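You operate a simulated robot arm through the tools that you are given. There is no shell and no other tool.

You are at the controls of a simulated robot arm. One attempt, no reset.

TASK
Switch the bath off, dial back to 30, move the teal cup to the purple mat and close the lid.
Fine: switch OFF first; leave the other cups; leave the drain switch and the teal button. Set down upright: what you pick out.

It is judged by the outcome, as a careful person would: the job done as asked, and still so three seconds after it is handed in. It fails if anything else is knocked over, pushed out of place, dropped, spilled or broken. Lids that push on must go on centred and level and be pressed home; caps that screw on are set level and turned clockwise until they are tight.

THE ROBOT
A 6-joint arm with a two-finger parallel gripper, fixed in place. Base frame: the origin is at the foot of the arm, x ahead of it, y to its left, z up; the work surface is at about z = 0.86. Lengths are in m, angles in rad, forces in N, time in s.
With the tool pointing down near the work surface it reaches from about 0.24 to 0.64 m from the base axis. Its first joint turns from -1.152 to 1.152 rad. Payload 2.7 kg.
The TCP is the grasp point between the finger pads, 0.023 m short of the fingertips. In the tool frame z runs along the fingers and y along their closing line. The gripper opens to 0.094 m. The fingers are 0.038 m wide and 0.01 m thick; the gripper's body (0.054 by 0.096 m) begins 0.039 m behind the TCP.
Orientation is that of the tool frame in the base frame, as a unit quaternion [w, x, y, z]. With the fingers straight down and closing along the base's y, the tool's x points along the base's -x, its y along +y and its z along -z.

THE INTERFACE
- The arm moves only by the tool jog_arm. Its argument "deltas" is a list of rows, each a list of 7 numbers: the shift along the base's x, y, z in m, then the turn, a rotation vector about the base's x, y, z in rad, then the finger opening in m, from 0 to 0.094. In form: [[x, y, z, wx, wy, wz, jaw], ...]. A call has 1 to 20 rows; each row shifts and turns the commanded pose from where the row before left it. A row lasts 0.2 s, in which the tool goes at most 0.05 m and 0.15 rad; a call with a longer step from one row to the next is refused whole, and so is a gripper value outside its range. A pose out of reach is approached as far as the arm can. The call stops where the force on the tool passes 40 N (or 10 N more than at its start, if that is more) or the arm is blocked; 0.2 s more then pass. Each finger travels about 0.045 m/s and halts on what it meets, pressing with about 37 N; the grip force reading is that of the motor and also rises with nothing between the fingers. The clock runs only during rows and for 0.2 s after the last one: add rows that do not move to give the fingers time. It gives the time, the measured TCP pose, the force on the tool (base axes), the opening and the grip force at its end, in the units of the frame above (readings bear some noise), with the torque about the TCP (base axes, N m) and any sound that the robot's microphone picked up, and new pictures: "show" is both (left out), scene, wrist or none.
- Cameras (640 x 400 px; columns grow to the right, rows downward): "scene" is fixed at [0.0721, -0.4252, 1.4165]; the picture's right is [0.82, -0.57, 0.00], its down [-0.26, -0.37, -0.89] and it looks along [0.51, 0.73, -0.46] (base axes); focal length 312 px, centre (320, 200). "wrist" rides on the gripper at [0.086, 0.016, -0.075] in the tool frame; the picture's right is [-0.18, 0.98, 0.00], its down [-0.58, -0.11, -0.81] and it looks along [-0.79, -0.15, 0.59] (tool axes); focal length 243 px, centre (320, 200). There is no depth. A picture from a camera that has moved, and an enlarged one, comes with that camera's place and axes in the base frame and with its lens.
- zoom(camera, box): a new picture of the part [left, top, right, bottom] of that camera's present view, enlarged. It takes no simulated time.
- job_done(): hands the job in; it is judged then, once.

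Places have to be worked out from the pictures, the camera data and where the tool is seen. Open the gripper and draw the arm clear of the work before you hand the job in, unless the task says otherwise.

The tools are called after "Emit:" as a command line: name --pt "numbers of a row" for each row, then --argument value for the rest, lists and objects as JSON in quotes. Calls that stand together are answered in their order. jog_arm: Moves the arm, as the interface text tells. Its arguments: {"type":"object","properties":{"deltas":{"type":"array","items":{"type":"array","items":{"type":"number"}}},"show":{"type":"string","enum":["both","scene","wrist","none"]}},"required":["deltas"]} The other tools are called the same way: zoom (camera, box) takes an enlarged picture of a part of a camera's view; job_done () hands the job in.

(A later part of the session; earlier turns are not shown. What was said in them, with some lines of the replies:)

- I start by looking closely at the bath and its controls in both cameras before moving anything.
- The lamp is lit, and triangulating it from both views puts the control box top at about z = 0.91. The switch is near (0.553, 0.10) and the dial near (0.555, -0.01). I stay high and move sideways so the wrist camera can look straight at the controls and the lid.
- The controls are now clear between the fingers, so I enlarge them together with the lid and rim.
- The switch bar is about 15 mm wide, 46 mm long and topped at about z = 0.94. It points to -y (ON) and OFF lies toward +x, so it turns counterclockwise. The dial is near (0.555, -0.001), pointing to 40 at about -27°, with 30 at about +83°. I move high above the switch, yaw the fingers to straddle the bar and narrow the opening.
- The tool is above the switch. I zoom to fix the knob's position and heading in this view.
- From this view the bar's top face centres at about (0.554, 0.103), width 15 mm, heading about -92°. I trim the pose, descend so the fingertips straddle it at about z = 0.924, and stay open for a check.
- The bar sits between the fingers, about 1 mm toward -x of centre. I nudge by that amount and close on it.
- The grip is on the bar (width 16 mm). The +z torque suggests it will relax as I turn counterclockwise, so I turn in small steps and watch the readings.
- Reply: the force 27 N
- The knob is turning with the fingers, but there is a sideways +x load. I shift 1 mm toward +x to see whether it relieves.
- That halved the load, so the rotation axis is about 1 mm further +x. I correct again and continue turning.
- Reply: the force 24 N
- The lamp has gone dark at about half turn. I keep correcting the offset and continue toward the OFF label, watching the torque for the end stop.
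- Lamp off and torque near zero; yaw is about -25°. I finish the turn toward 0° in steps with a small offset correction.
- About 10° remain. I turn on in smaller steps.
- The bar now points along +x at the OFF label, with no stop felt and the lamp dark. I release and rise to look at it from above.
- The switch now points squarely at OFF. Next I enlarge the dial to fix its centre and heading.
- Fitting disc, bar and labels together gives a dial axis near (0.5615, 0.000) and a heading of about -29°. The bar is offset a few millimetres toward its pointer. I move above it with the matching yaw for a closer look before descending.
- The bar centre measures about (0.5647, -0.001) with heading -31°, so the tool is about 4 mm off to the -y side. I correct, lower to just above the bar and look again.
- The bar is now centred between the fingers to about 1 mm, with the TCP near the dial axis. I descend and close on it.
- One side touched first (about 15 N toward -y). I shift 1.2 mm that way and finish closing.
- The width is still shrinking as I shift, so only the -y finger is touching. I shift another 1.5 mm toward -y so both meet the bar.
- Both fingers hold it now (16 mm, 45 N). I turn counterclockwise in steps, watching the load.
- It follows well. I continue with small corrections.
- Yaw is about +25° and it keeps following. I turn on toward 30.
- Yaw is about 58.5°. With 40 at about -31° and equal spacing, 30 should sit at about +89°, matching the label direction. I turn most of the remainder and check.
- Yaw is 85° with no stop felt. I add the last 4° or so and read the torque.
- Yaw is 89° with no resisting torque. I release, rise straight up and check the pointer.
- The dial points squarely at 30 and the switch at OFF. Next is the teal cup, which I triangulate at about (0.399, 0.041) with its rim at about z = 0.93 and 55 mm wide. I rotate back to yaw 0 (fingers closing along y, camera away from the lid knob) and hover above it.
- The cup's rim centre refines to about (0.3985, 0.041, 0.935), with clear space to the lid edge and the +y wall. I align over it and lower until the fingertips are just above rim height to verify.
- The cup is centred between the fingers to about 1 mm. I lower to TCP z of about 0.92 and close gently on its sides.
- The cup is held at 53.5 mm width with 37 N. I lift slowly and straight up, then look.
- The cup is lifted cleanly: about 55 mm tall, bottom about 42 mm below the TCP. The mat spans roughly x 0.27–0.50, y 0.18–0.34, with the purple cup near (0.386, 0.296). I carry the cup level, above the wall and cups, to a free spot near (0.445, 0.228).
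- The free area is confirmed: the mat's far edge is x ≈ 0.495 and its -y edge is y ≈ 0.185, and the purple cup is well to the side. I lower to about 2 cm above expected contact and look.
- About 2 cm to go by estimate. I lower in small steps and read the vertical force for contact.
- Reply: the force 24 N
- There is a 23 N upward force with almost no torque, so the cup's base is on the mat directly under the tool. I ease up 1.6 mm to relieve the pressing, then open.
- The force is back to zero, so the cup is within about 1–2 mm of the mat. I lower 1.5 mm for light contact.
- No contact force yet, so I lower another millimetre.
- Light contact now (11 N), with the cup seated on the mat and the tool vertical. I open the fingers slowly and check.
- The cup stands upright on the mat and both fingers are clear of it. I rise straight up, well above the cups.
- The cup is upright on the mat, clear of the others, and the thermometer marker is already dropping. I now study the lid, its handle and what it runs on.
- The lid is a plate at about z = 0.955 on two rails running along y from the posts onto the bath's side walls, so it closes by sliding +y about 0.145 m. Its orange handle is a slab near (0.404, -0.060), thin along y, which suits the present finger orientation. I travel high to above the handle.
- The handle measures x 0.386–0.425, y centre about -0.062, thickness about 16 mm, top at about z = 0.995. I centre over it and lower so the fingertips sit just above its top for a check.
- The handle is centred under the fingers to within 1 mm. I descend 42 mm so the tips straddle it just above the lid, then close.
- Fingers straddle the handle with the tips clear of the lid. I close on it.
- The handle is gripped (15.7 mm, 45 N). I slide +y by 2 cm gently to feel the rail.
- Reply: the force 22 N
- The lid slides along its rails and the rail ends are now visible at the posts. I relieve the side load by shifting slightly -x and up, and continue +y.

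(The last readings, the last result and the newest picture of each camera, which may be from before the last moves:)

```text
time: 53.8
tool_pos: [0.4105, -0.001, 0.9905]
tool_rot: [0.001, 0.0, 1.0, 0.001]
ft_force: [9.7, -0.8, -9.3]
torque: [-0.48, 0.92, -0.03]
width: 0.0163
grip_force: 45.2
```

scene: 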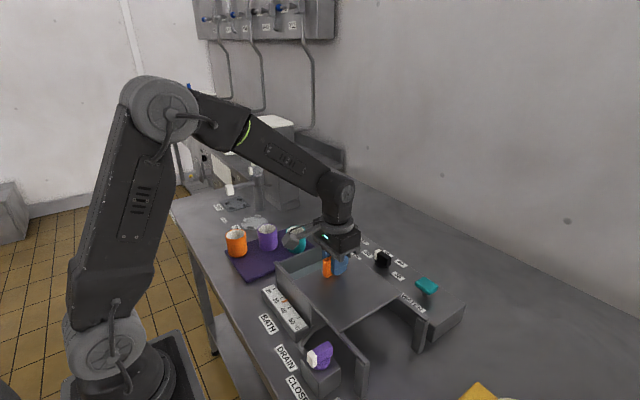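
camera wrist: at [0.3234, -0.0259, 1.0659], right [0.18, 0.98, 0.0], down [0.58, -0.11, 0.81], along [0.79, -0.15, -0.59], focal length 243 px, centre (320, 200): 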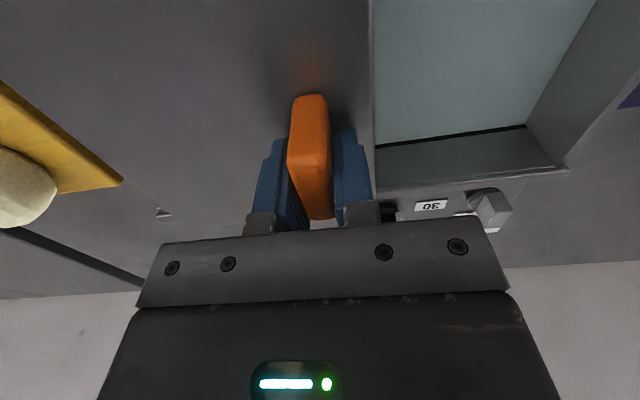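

It runs smoothly, now at 6 cm of travel. I continue another 5 cm with small corrections.

Emit:
jog_arm --pt "0.0005 0.01 -0.0005 0 0 0 0.013" --pt "0 0.012 0 0 0 0 0.013" --pt "0 0.012 0 0 0 0 0.013" --pt "0 0.01 0 0 0 0 0.013" --pt "0 0.006 0 0 0 0 0.013" --pt "0 0 0 0 0 0 0.013" --show "both"

Emit:
zoom --camera "scene" --box '[260, 220, 430, 340]'

```text
time: 55.2
tool_pos: [0.4117, 0.0467, 0.9903]
tool_rot: [0.002, -0.001, 1.0, 0.001]
ft_force: [-0.9, -0.5, 18.9]
torque: [-0.4, 1.31, -0.07]
width: 0.016
grip_force: 45.6
camera wrist: at [0.3232, 0.0634, 1.0657], right [0.18, 0.98, 0.0], down [0.58, -0.11, 0.81], along [0.79, -0.15, -0.59], focal length 243 px, centre (320, 200)
```

scene: 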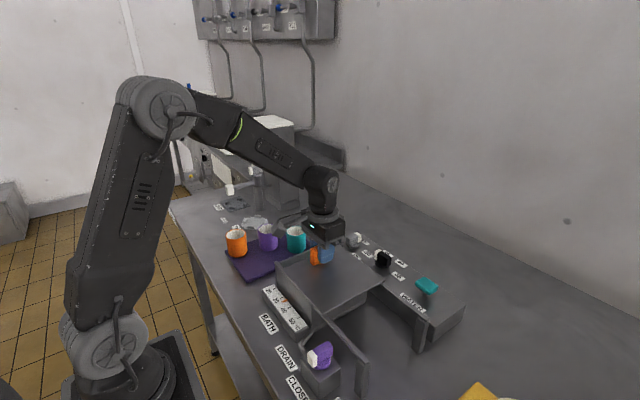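
wrist: 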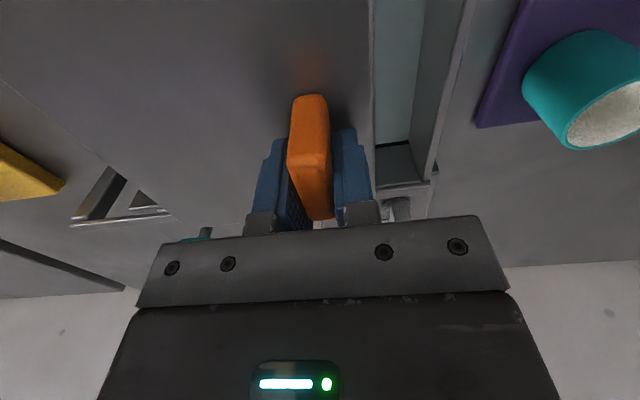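

```text
3.33 times, centred on (345, 280) of scene
camera zoom: at [0.0719, -0.4252, 1.4165], right [0.82, -0.57, 0.0], down [-0.26, -0.37, -0.89], along [0.51, 0.73, -0.46], focal length 1041 px, centre (237, -67)
```

zoom: 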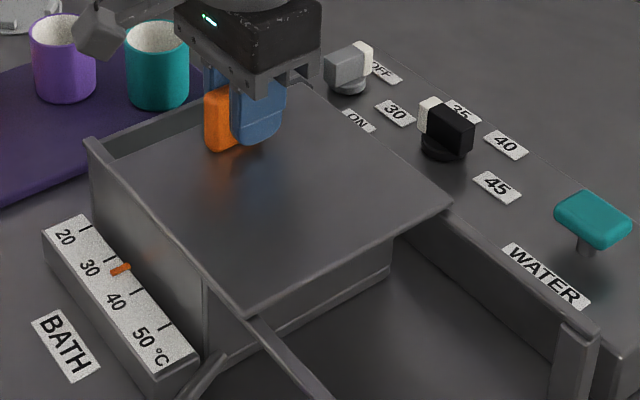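

About 3–4 cm of opening remains. I continue 2.4 cm, then will go in small steps to feel for the end stop.

Emit:
jog_arm --pt "0 0.008 0.0008 0 0 0 0.013" --pt "0 0.008 0.0004 0 0 0 0.013" --pt "0 0.008 0 0 0 0 0.013" --pt "0 0 0 0 0 0 0.013" --show "both"

Emit:
zoom --camera "scene" --box '[250, 210, 420, 330]'

```text
time: 56.2
tool_pos: [0.4098, 0.0689, 0.992]
tool_rot: [0.002, 0.0, 1.0, 0.001]
ft_force: [11.0, -0.4, 5.9]
torque: [-0.52, 0.08, 0.08]
width: 0.0163
grip_force: 45.5
camera wrist: at [0.3231, 0.0856, 1.0656], right [0.18, 0.98, 0.0], down [0.58, -0.11, 0.81], along [0.8, -0.15, -0.59], focal length 243 px, centre (320, 200)
```

scene: 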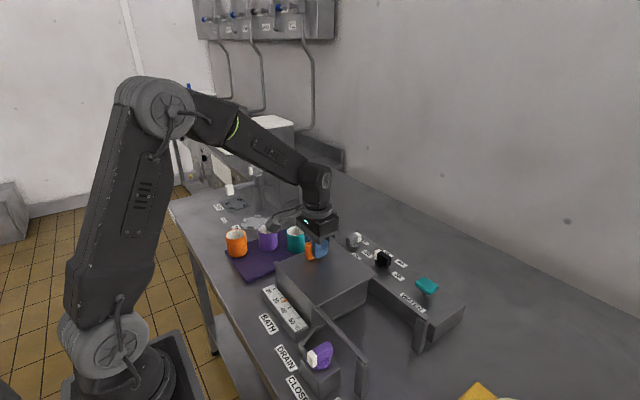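
wrist: 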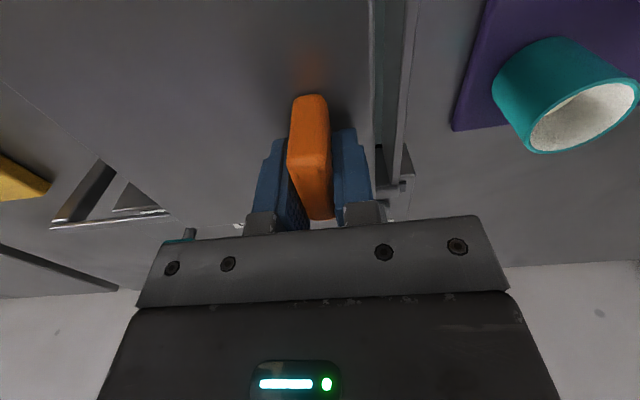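

```text
3.33 times, centred on (335, 270) of scene
camera zoom: at [0.0724, -0.4252, 1.4165], right [0.82, -0.57, 0.0], down [-0.26, -0.37, -0.89], along [0.51, 0.73, -0.46], focal length 1041 px, centre (270, -33)
```

zoom: 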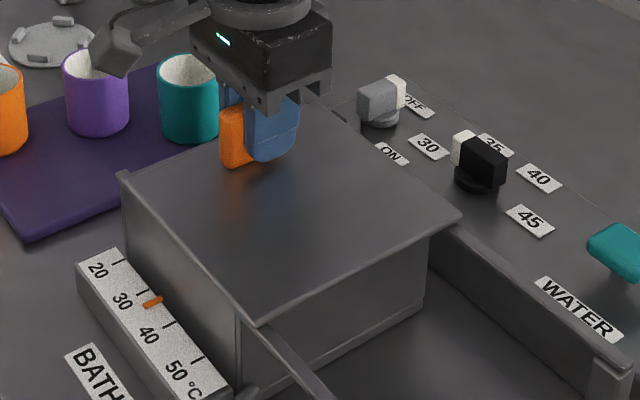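

A narrow gap remains at the +y wall. I proceed in 3 mm steps watching the y force.

Emit:
jog_arm --pt "-0.0005 0.003 0.0002 0 0 0 0.013" --pt "0 0.003 0 0 0 0 0.013" --pt "0 0.003 0 0 0 0 0.013" --pt "0 0 0 0 0 0 0.013" --show "wrist"

Emit:
zoom --camera "scene" --box '[270, 230, 350, 290]'

Emit:
zoom --camera "wrist" --box '[330, 0, 490, 200]'

```text
time: 57.2
tool_pos: [0.4108, 0.0792, 0.9903]
tool_rot: [0.001, 0.0, 1.0, 0.001]
ft_force: [19.2, -1.1, -15.7]
torque: [-0.6, -1.0, 0.03]
width: 0.0162
grip_force: 45.5
camera wrist: at [0.3231, 0.096, 1.0656], right [0.18, 0.98, 0.0], down [0.58, -0.11, 0.81], along [0.79, -0.15, -0.59], focal length 243 px, centre (320, 200)
```

wrist: 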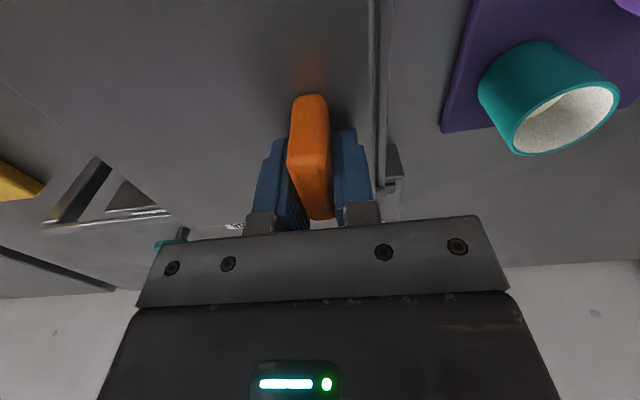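

```text
6.67 times, centred on (310, 260) of scene
camera zoom: at [0.0728, -0.4251, 1.4165], right [0.82, -0.57, 0.0], down [-0.26, -0.37, -0.89], along [0.51, 0.73, -0.46], focal length 2082 px, centre (387, -200)
```

zoom: 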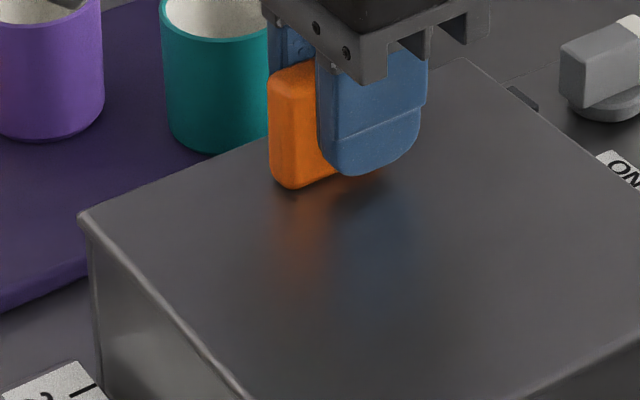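

```text
2.00 times, centred on (410, 100) of wrist
camera zoom: at [0.3231, 0.096, 1.0656], right [0.18, 0.98, 0.0], down [0.58, -0.11, 0.81], along [0.79, -0.15, -0.59], focal length 485 px, centre (140, 400)
```

zoom: 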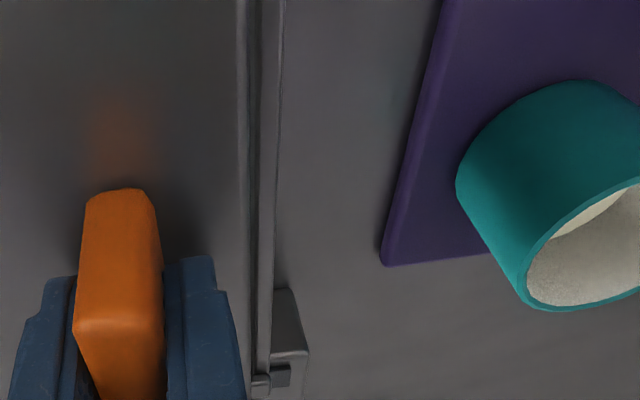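

The lid edge is within about 1 cm of its end. I relieve the side loads and continue in 2 mm steps.

Emit:
jog_arm --pt "0.0008 0.002 -0.0006 0 0 0 0.013" --pt "0 0.002 0 0 0 0 0.013" --pt "0 0.002 0 0 0 0 0.013" --pt "0 0 0 0 0 0 0.013" --show "wrist"

Emit:
zoom --camera "wrist" --box '[330, 0, 490, 200]'

```text
time: 58.2
tool_pos: [0.41, 0.0855, 0.9909]
tool_rot: [0.002, 0.0, 1.0, 0.001]
ft_force: [6.6, 0.9, -3.9]
torque: [-0.58, -1.5, 0.03]
width: 0.016
grip_force: 44.5
camera wrist: at [0.3232, 0.1017, 1.0657], right [0.18, 0.98, 0.0], down [0.58, -0.11, 0.81], along [0.79, -0.15, -0.59], focal length 243 px, centre (320, 200)
```

wrist: 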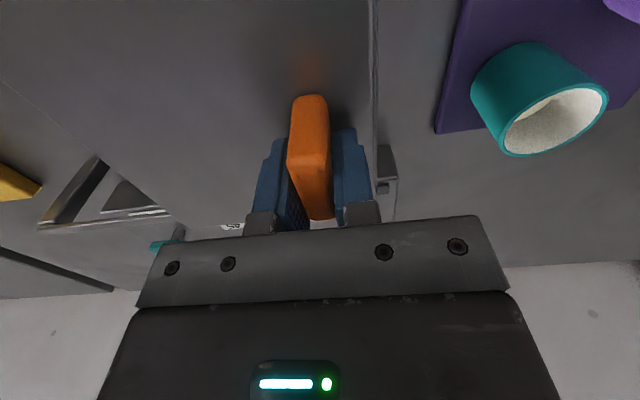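

```text
2.00 times, centred on (410, 100) of wrist
camera zoom: at [0.3232, 0.1017, 1.0657], right [0.18, 0.98, 0.0], down [0.58, -0.11, 0.81], along [0.79, -0.15, -0.59], focal length 485 px, centre (140, 400)
```

zoom: 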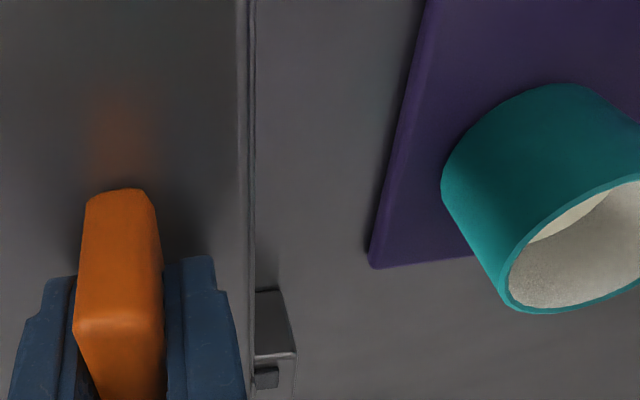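

Only a sliver of rim shows. I creep on in 1.5 mm steps.

Emit:
jog_arm --pt "0.0003 0.0015 0 0 0 0 0.013" --pt "0 0.0015 0 0 0 0 0.013" --pt "0 0 0 0 0 0 0.013" --show "wrist"

Emit:
zoom --camera "wrist" --box '[330, 0, 490, 200]'

```text
time: 59.0
tool_pos: [0.4092, 0.0888, 0.9908]
tool_rot: [0.002, 0.0, 1.0, 0.0]
ft_force: [0.7, -0.8, 3.7]
torque: [-0.31, -1.18, 0.04]
width: 0.0157
grip_force: 44.8
camera wrist: at [0.3233, 0.1046, 1.0658], right [0.18, 0.98, 0.0], down [0.58, -0.11, 0.81], along [0.79, -0.15, -0.59], focal length 243 px, centre (320, 200)
```

wrist: 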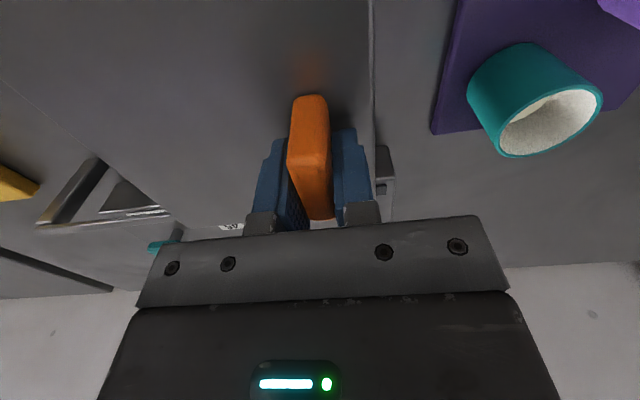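

```text
2.00 times, centred on (410, 100) of wrist
camera zoom: at [0.3233, 0.1046, 1.0658], right [0.18, 0.98, 0.0], down [0.58, -0.11, 0.81], along [0.79, -0.15, -0.59], focal length 485 px, centre (140, 400)
```

zoom: 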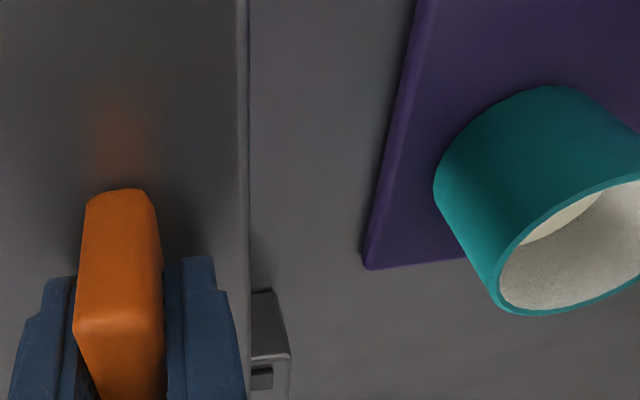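

The lid now covers the +y wall, still with no stop felt. I check both ends in the scene view.

Emit:
zoom --camera "scene" --box '[260, 220, 420, 340]'

Emit:
zoom --camera "scene" --box '[265, 240, 329, 290]'

Emit:
zoom --camera "scene" --box '[310, 260, 390, 320]'

```text
3.33 times, centred on (340, 280) of scene
camera zoom: at [0.0721, -0.4252, 1.4165], right [0.82, -0.57, 0.0], down [-0.26, -0.37, -0.89], along [0.51, 0.73, -0.46], focal length 1041 px, centre (253, -67)
```

zoom: 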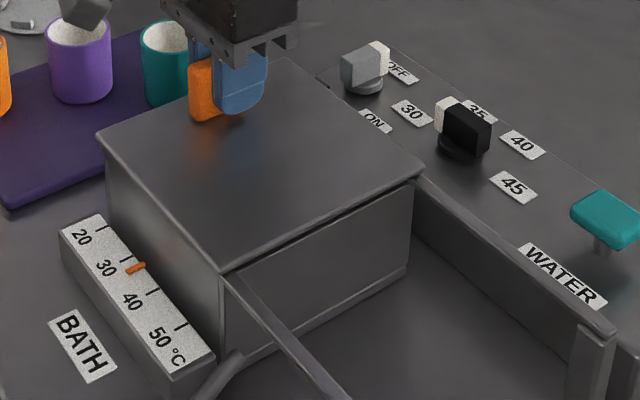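

```text
8.00 times, centred on (297, 265) of scene
camera zoom: at [0.0721, -0.4252, 1.4165], right [0.82, -0.57, 0.0], down [-0.26, -0.37, -0.89], along [0.51, 0.73, -0.46], focal length 2499 px, centre (504, -320)
```

zoom: 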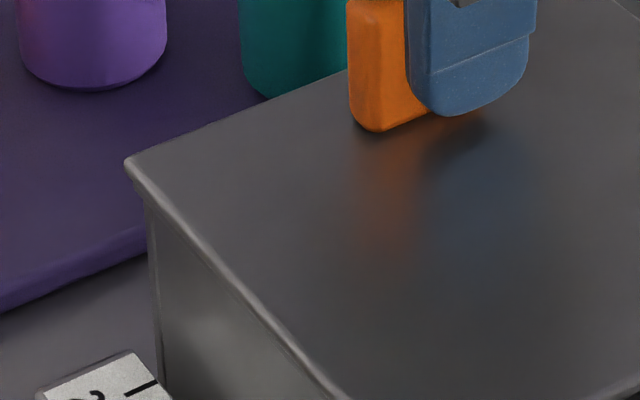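

```text
6.67 times, centred on (350, 290) of scene
camera zoom: at [0.0721, -0.4252, 1.4165], right [0.82, -0.57, 0.0], down [-0.26, -0.37, -0.89], along [0.51, 0.73, -0.46], focal length 2082 px, centre (120, -400)
```

zoom: 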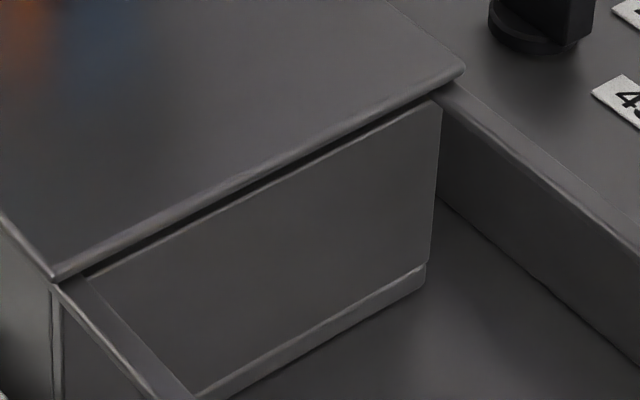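

Both lid edges now look flush with the bath walls after about 151 mm of travel. I push 1.5 mm more to see whether an end stop resists.

Emit:
jog_arm --pt "0 0.0015 0 0 0 0 0.013" --pt "0 0 0 0 0 0 0.013" --show "none"

```text
time: 59.6
tool_pos: [0.4112, 0.0888, 0.9909]
tool_rot: [0.0, 0.0, 1.0, -0.002]
ft_force: [1.5, -20.6, 5.4]
torque: [0.34, -1.16, 0.36]
width: 0.0156
grip_force: 44.5
```

There is -20 N at unchanged position: the lid is against its end stop, fully closed. I open the fingers in place, then rise straight up.

Emit:
jog_arm --pt "0 0 0 0 0 0 0.025" --pt "0 0 0 0 0 0 0.035" --pt "0 0 0 0 0 0 0.045" --pt "0 0 0 0 0 0 0.045" --pt "0 0 0.02 0 0 0 0.045" --pt "0 0 0.035 0 0 0 0.045" --pt "0 0 0.045 0 0 0 0.045" --pt "0 0 0.045 0 0 0 0.045" --pt "0 0 0 0 0 0 0.045" --show "both"

Emit:
zoom --camera "scene" --box '[220, 210, 420, 340]'

Emit:
zoom --camera "wrist" --box '[160, 0, 480, 200]'

```text
time: 61.6
tool_pos: [0.4086, 0.092, 1.1348]
tool_rot: [0.001, 0.001, 1.0, 0.0]
ft_force: [-0.7, -0.5, 0.3]
torque: [0.0, -0.02, -0.01]
width: 0.0449
grip_force: 0.0
camera wrist: at [0.3221, 0.1079, 1.2091], right [0.18, 0.98, 0.0], down [0.58, -0.11, 0.81], along [0.79, -0.15, -0.59], focal length 243 px, centre (320, 200)
```

scene: 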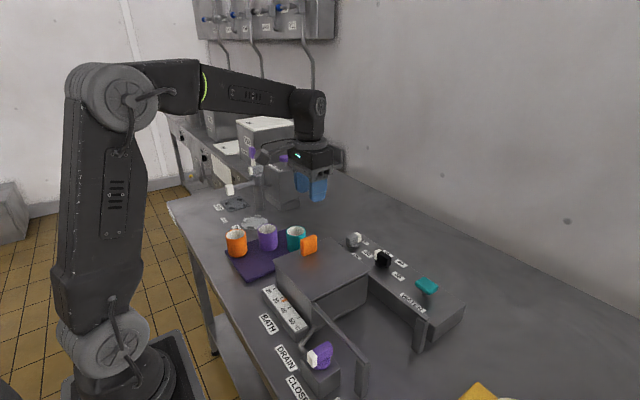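
wrist: 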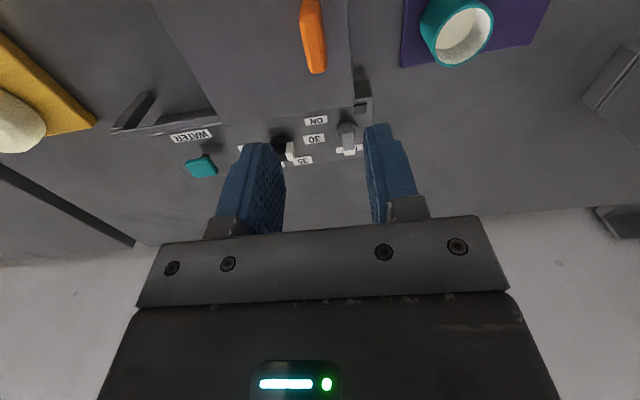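

```text
3.08 times, centred on (320, 275) of scene
camera zoom: at [0.0721, -0.4252, 1.4165], right [0.82, -0.57, 0.0], down [-0.26, -0.37, -0.89], along [0.51, 0.73, -0.46], focal length 961 px, centre (320, -31)
```

zoom: 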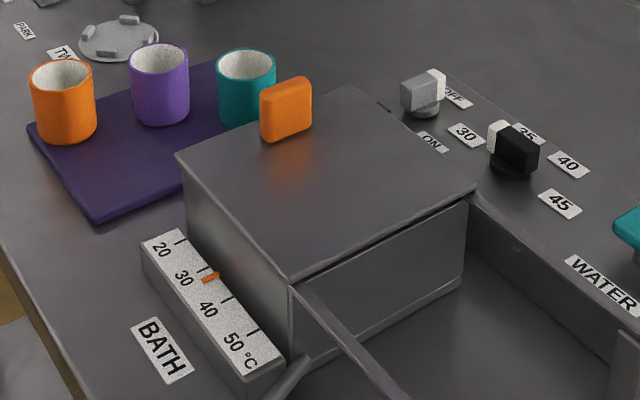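

```text
2.00 times, centred on (320, 100) of wrist
camera zoom: at [0.3221, 0.1079, 1.2091], right [0.18, 0.98, 0.0], down [0.58, -0.11, 0.81], along [0.79, -0.15, -0.59], focal length 485 px, centre (320, 400)
```

zoom: 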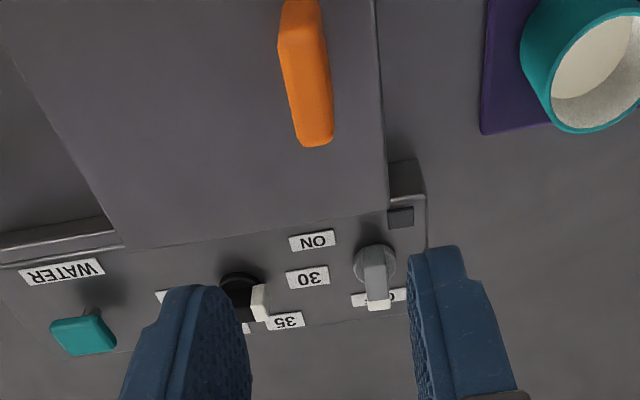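

Everything reads as wanted: switch at OFF with the lamp dark, dial at 30, teal cup upright on the mat, lid flush. I draw the arm up and back clear of the work with the gripper open.

Emit:
jog_arm --pt "-0.01 0.02 0.02 0 0 0 0.06" --pt "-0.015 0.03 0.025 0 0 0 0.08" --pt "-0.015 0.03 0.025 0 0 0 0.094" --pt "-0.015 0.03 0.025 0 0 0 0.094" --pt "-0.015 0.03 0.015 0 0 0 0.094" --pt "0 0.02 0 0 0 0 0.094" --pt "0 0 0 0 0 0 0.094" --pt "0 0 0 0 0 0 0.094" --show "both"

Emit:
zoom --camera "scene" --box '[210, 200, 370, 300]'

Emit:
zoom --camera "scene" --box '[260, 220, 468, 350]'

Emit:
zoom --camera "wrist" --box '[100, 0, 388, 180]'

```text
time: 63.4
tool_pos: [0.3398, 0.2492, 1.244]
tool_rot: [0.001, 0.0, 1.0, 0.0]
ft_force: [-0.1, 0.2, 0.2]
torque: [0.01, 0.0, 0.0]
width: 0.0941
grip_force: 0.0
camera wrist: at [0.2533, 0.2666, 1.3203], right [0.18, 0.98, 0.0], down [0.58, -0.11, 0.81], along [0.79, -0.15, -0.59], focal length 243 px, centre (320, 200)
```

scene: 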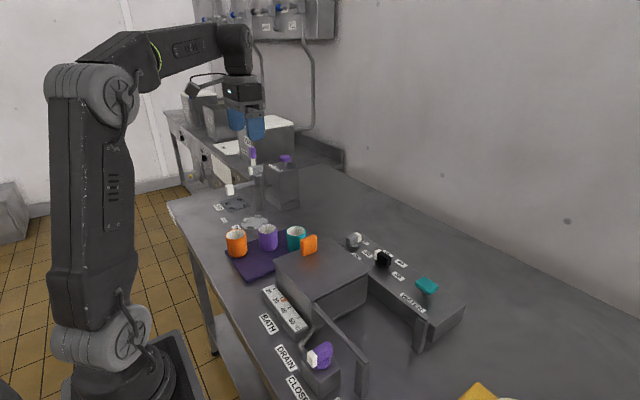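
wrist: 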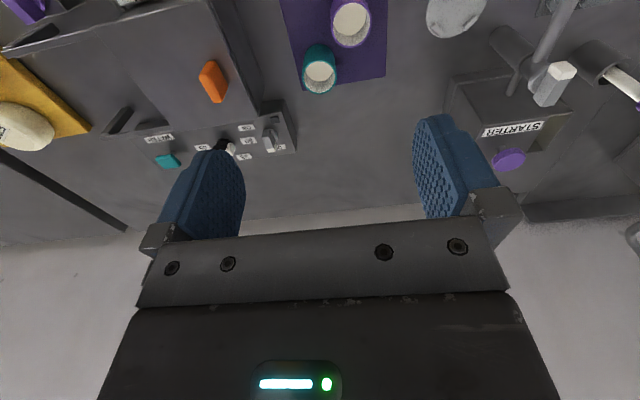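

```text
4.00 times, centred on (290, 250) of scene
camera zoom: at [0.0721, -0.4251, 1.4165], right [0.82, -0.57, 0.0], down [-0.26, -0.37, -0.89], along [0.51, 0.73, -0.46], focal length 1249 px, centre (440, 0)
```

zoom: 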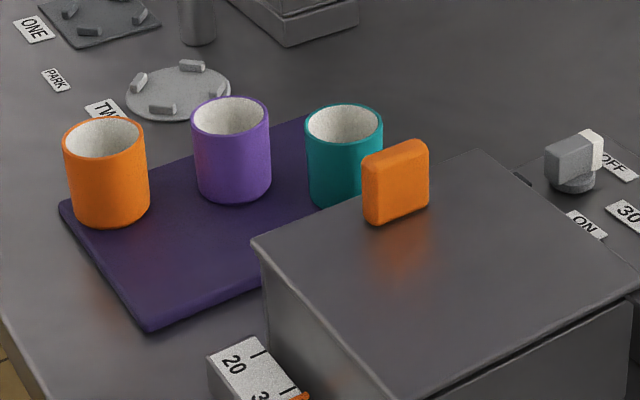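

```text
3.08 times, centred on (364, 285) of scene
camera zoom: at [0.0721, -0.4251, 1.4165], right [0.82, -0.57, 0.0], down [-0.26, -0.37, -0.89], along [0.51, 0.73, -0.46], focal length 961 px, centre (185, -62)
```

zoom: 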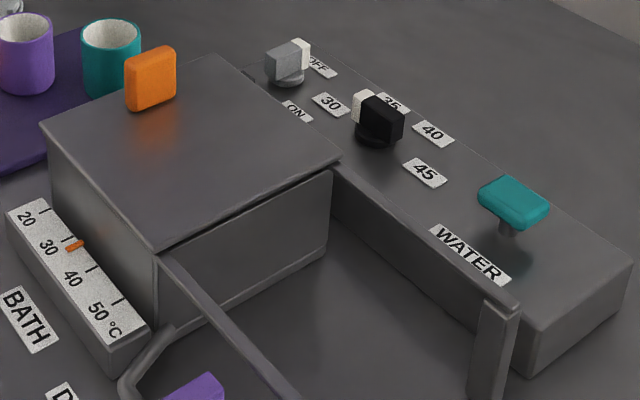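

```text
2.22 times, centred on (244, 90) of wrist
camera zoom: at [0.2533, 0.2666, 1.3203], right [0.18, 0.98, 0.0], down [0.58, -0.11, 0.81], along [0.79, -0.15, -0.59], focal length 539 px, centre (489, 444)
```

zoom: 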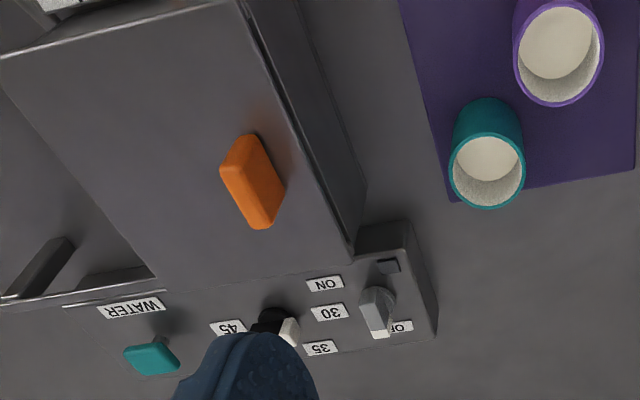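

The final views show everything in place. I take one closer look at the lid's +y edge and the dial before handing in.

Emit:
zoom --camera "wrist" --box '[180, 0, 300, 160]'

Emit:
zoom --camera "scene" --box '[340, 225, 412, 285]'

```text
2.50 times, centred on (240, 80) of wrist
camera zoom: at [0.2533, 0.2666, 1.3203], right [0.18, 0.98, 0.0], down [0.58, -0.11, 0.81], along [0.79, -0.15, -0.59], focal length 606 px, centre (520, 500)
```

zoom: 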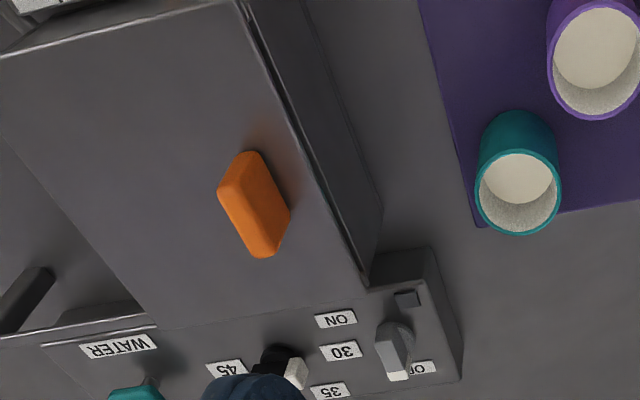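

```text
6.67 times, centred on (376, 255) of scene
camera zoom: at [0.0721, -0.4251, 1.4165], right [0.82, -0.57, 0.0], down [-0.26, -0.37, -0.89], along [0.51, 0.73, -0.46], focal length 2082 px, centre (-53, -167)
```

zoom: 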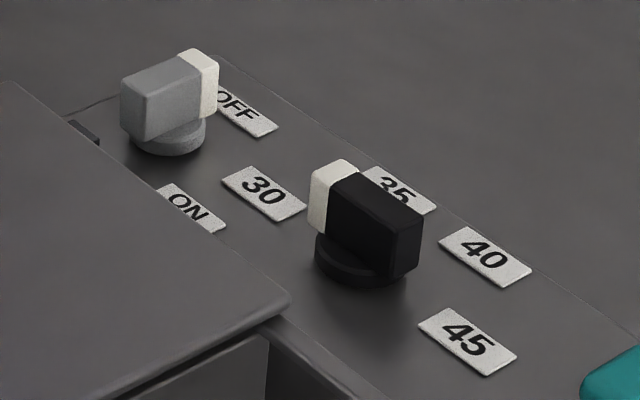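

The lid is closed flush against its stop, the switch points at OFF with the lamp dark, and the dial points at 30. The teal cup stands upright on the purple mat, nothing else has been moved, and the arm is clear with the gripper open. I hand the job in.

Emit:
job_done

```text
The job is handed in.
```

I did the four steps in order and handed the job in; I haven't seen the verdict.

- **Switch:** I turned it to OFF first, and its lamp went dark. It points squarely at the OFF label.
- **Dial:** it is turned back from 40 to 30. The bath's thermometer marker has been falling since, and was in the mid-30s when I last looked.
- **Teal cup:** it stands upright on the purple mat at about (0.445, 0.229), clear of the purple and orange cups.
- **Lid:** I slid it along its rails until the end stop pushed back with about 20 N. Its edges are flush with the bath walls.

I did not touch the other cups, the drain switch or the teal button. The arm is back near its starting position with the gripper open.
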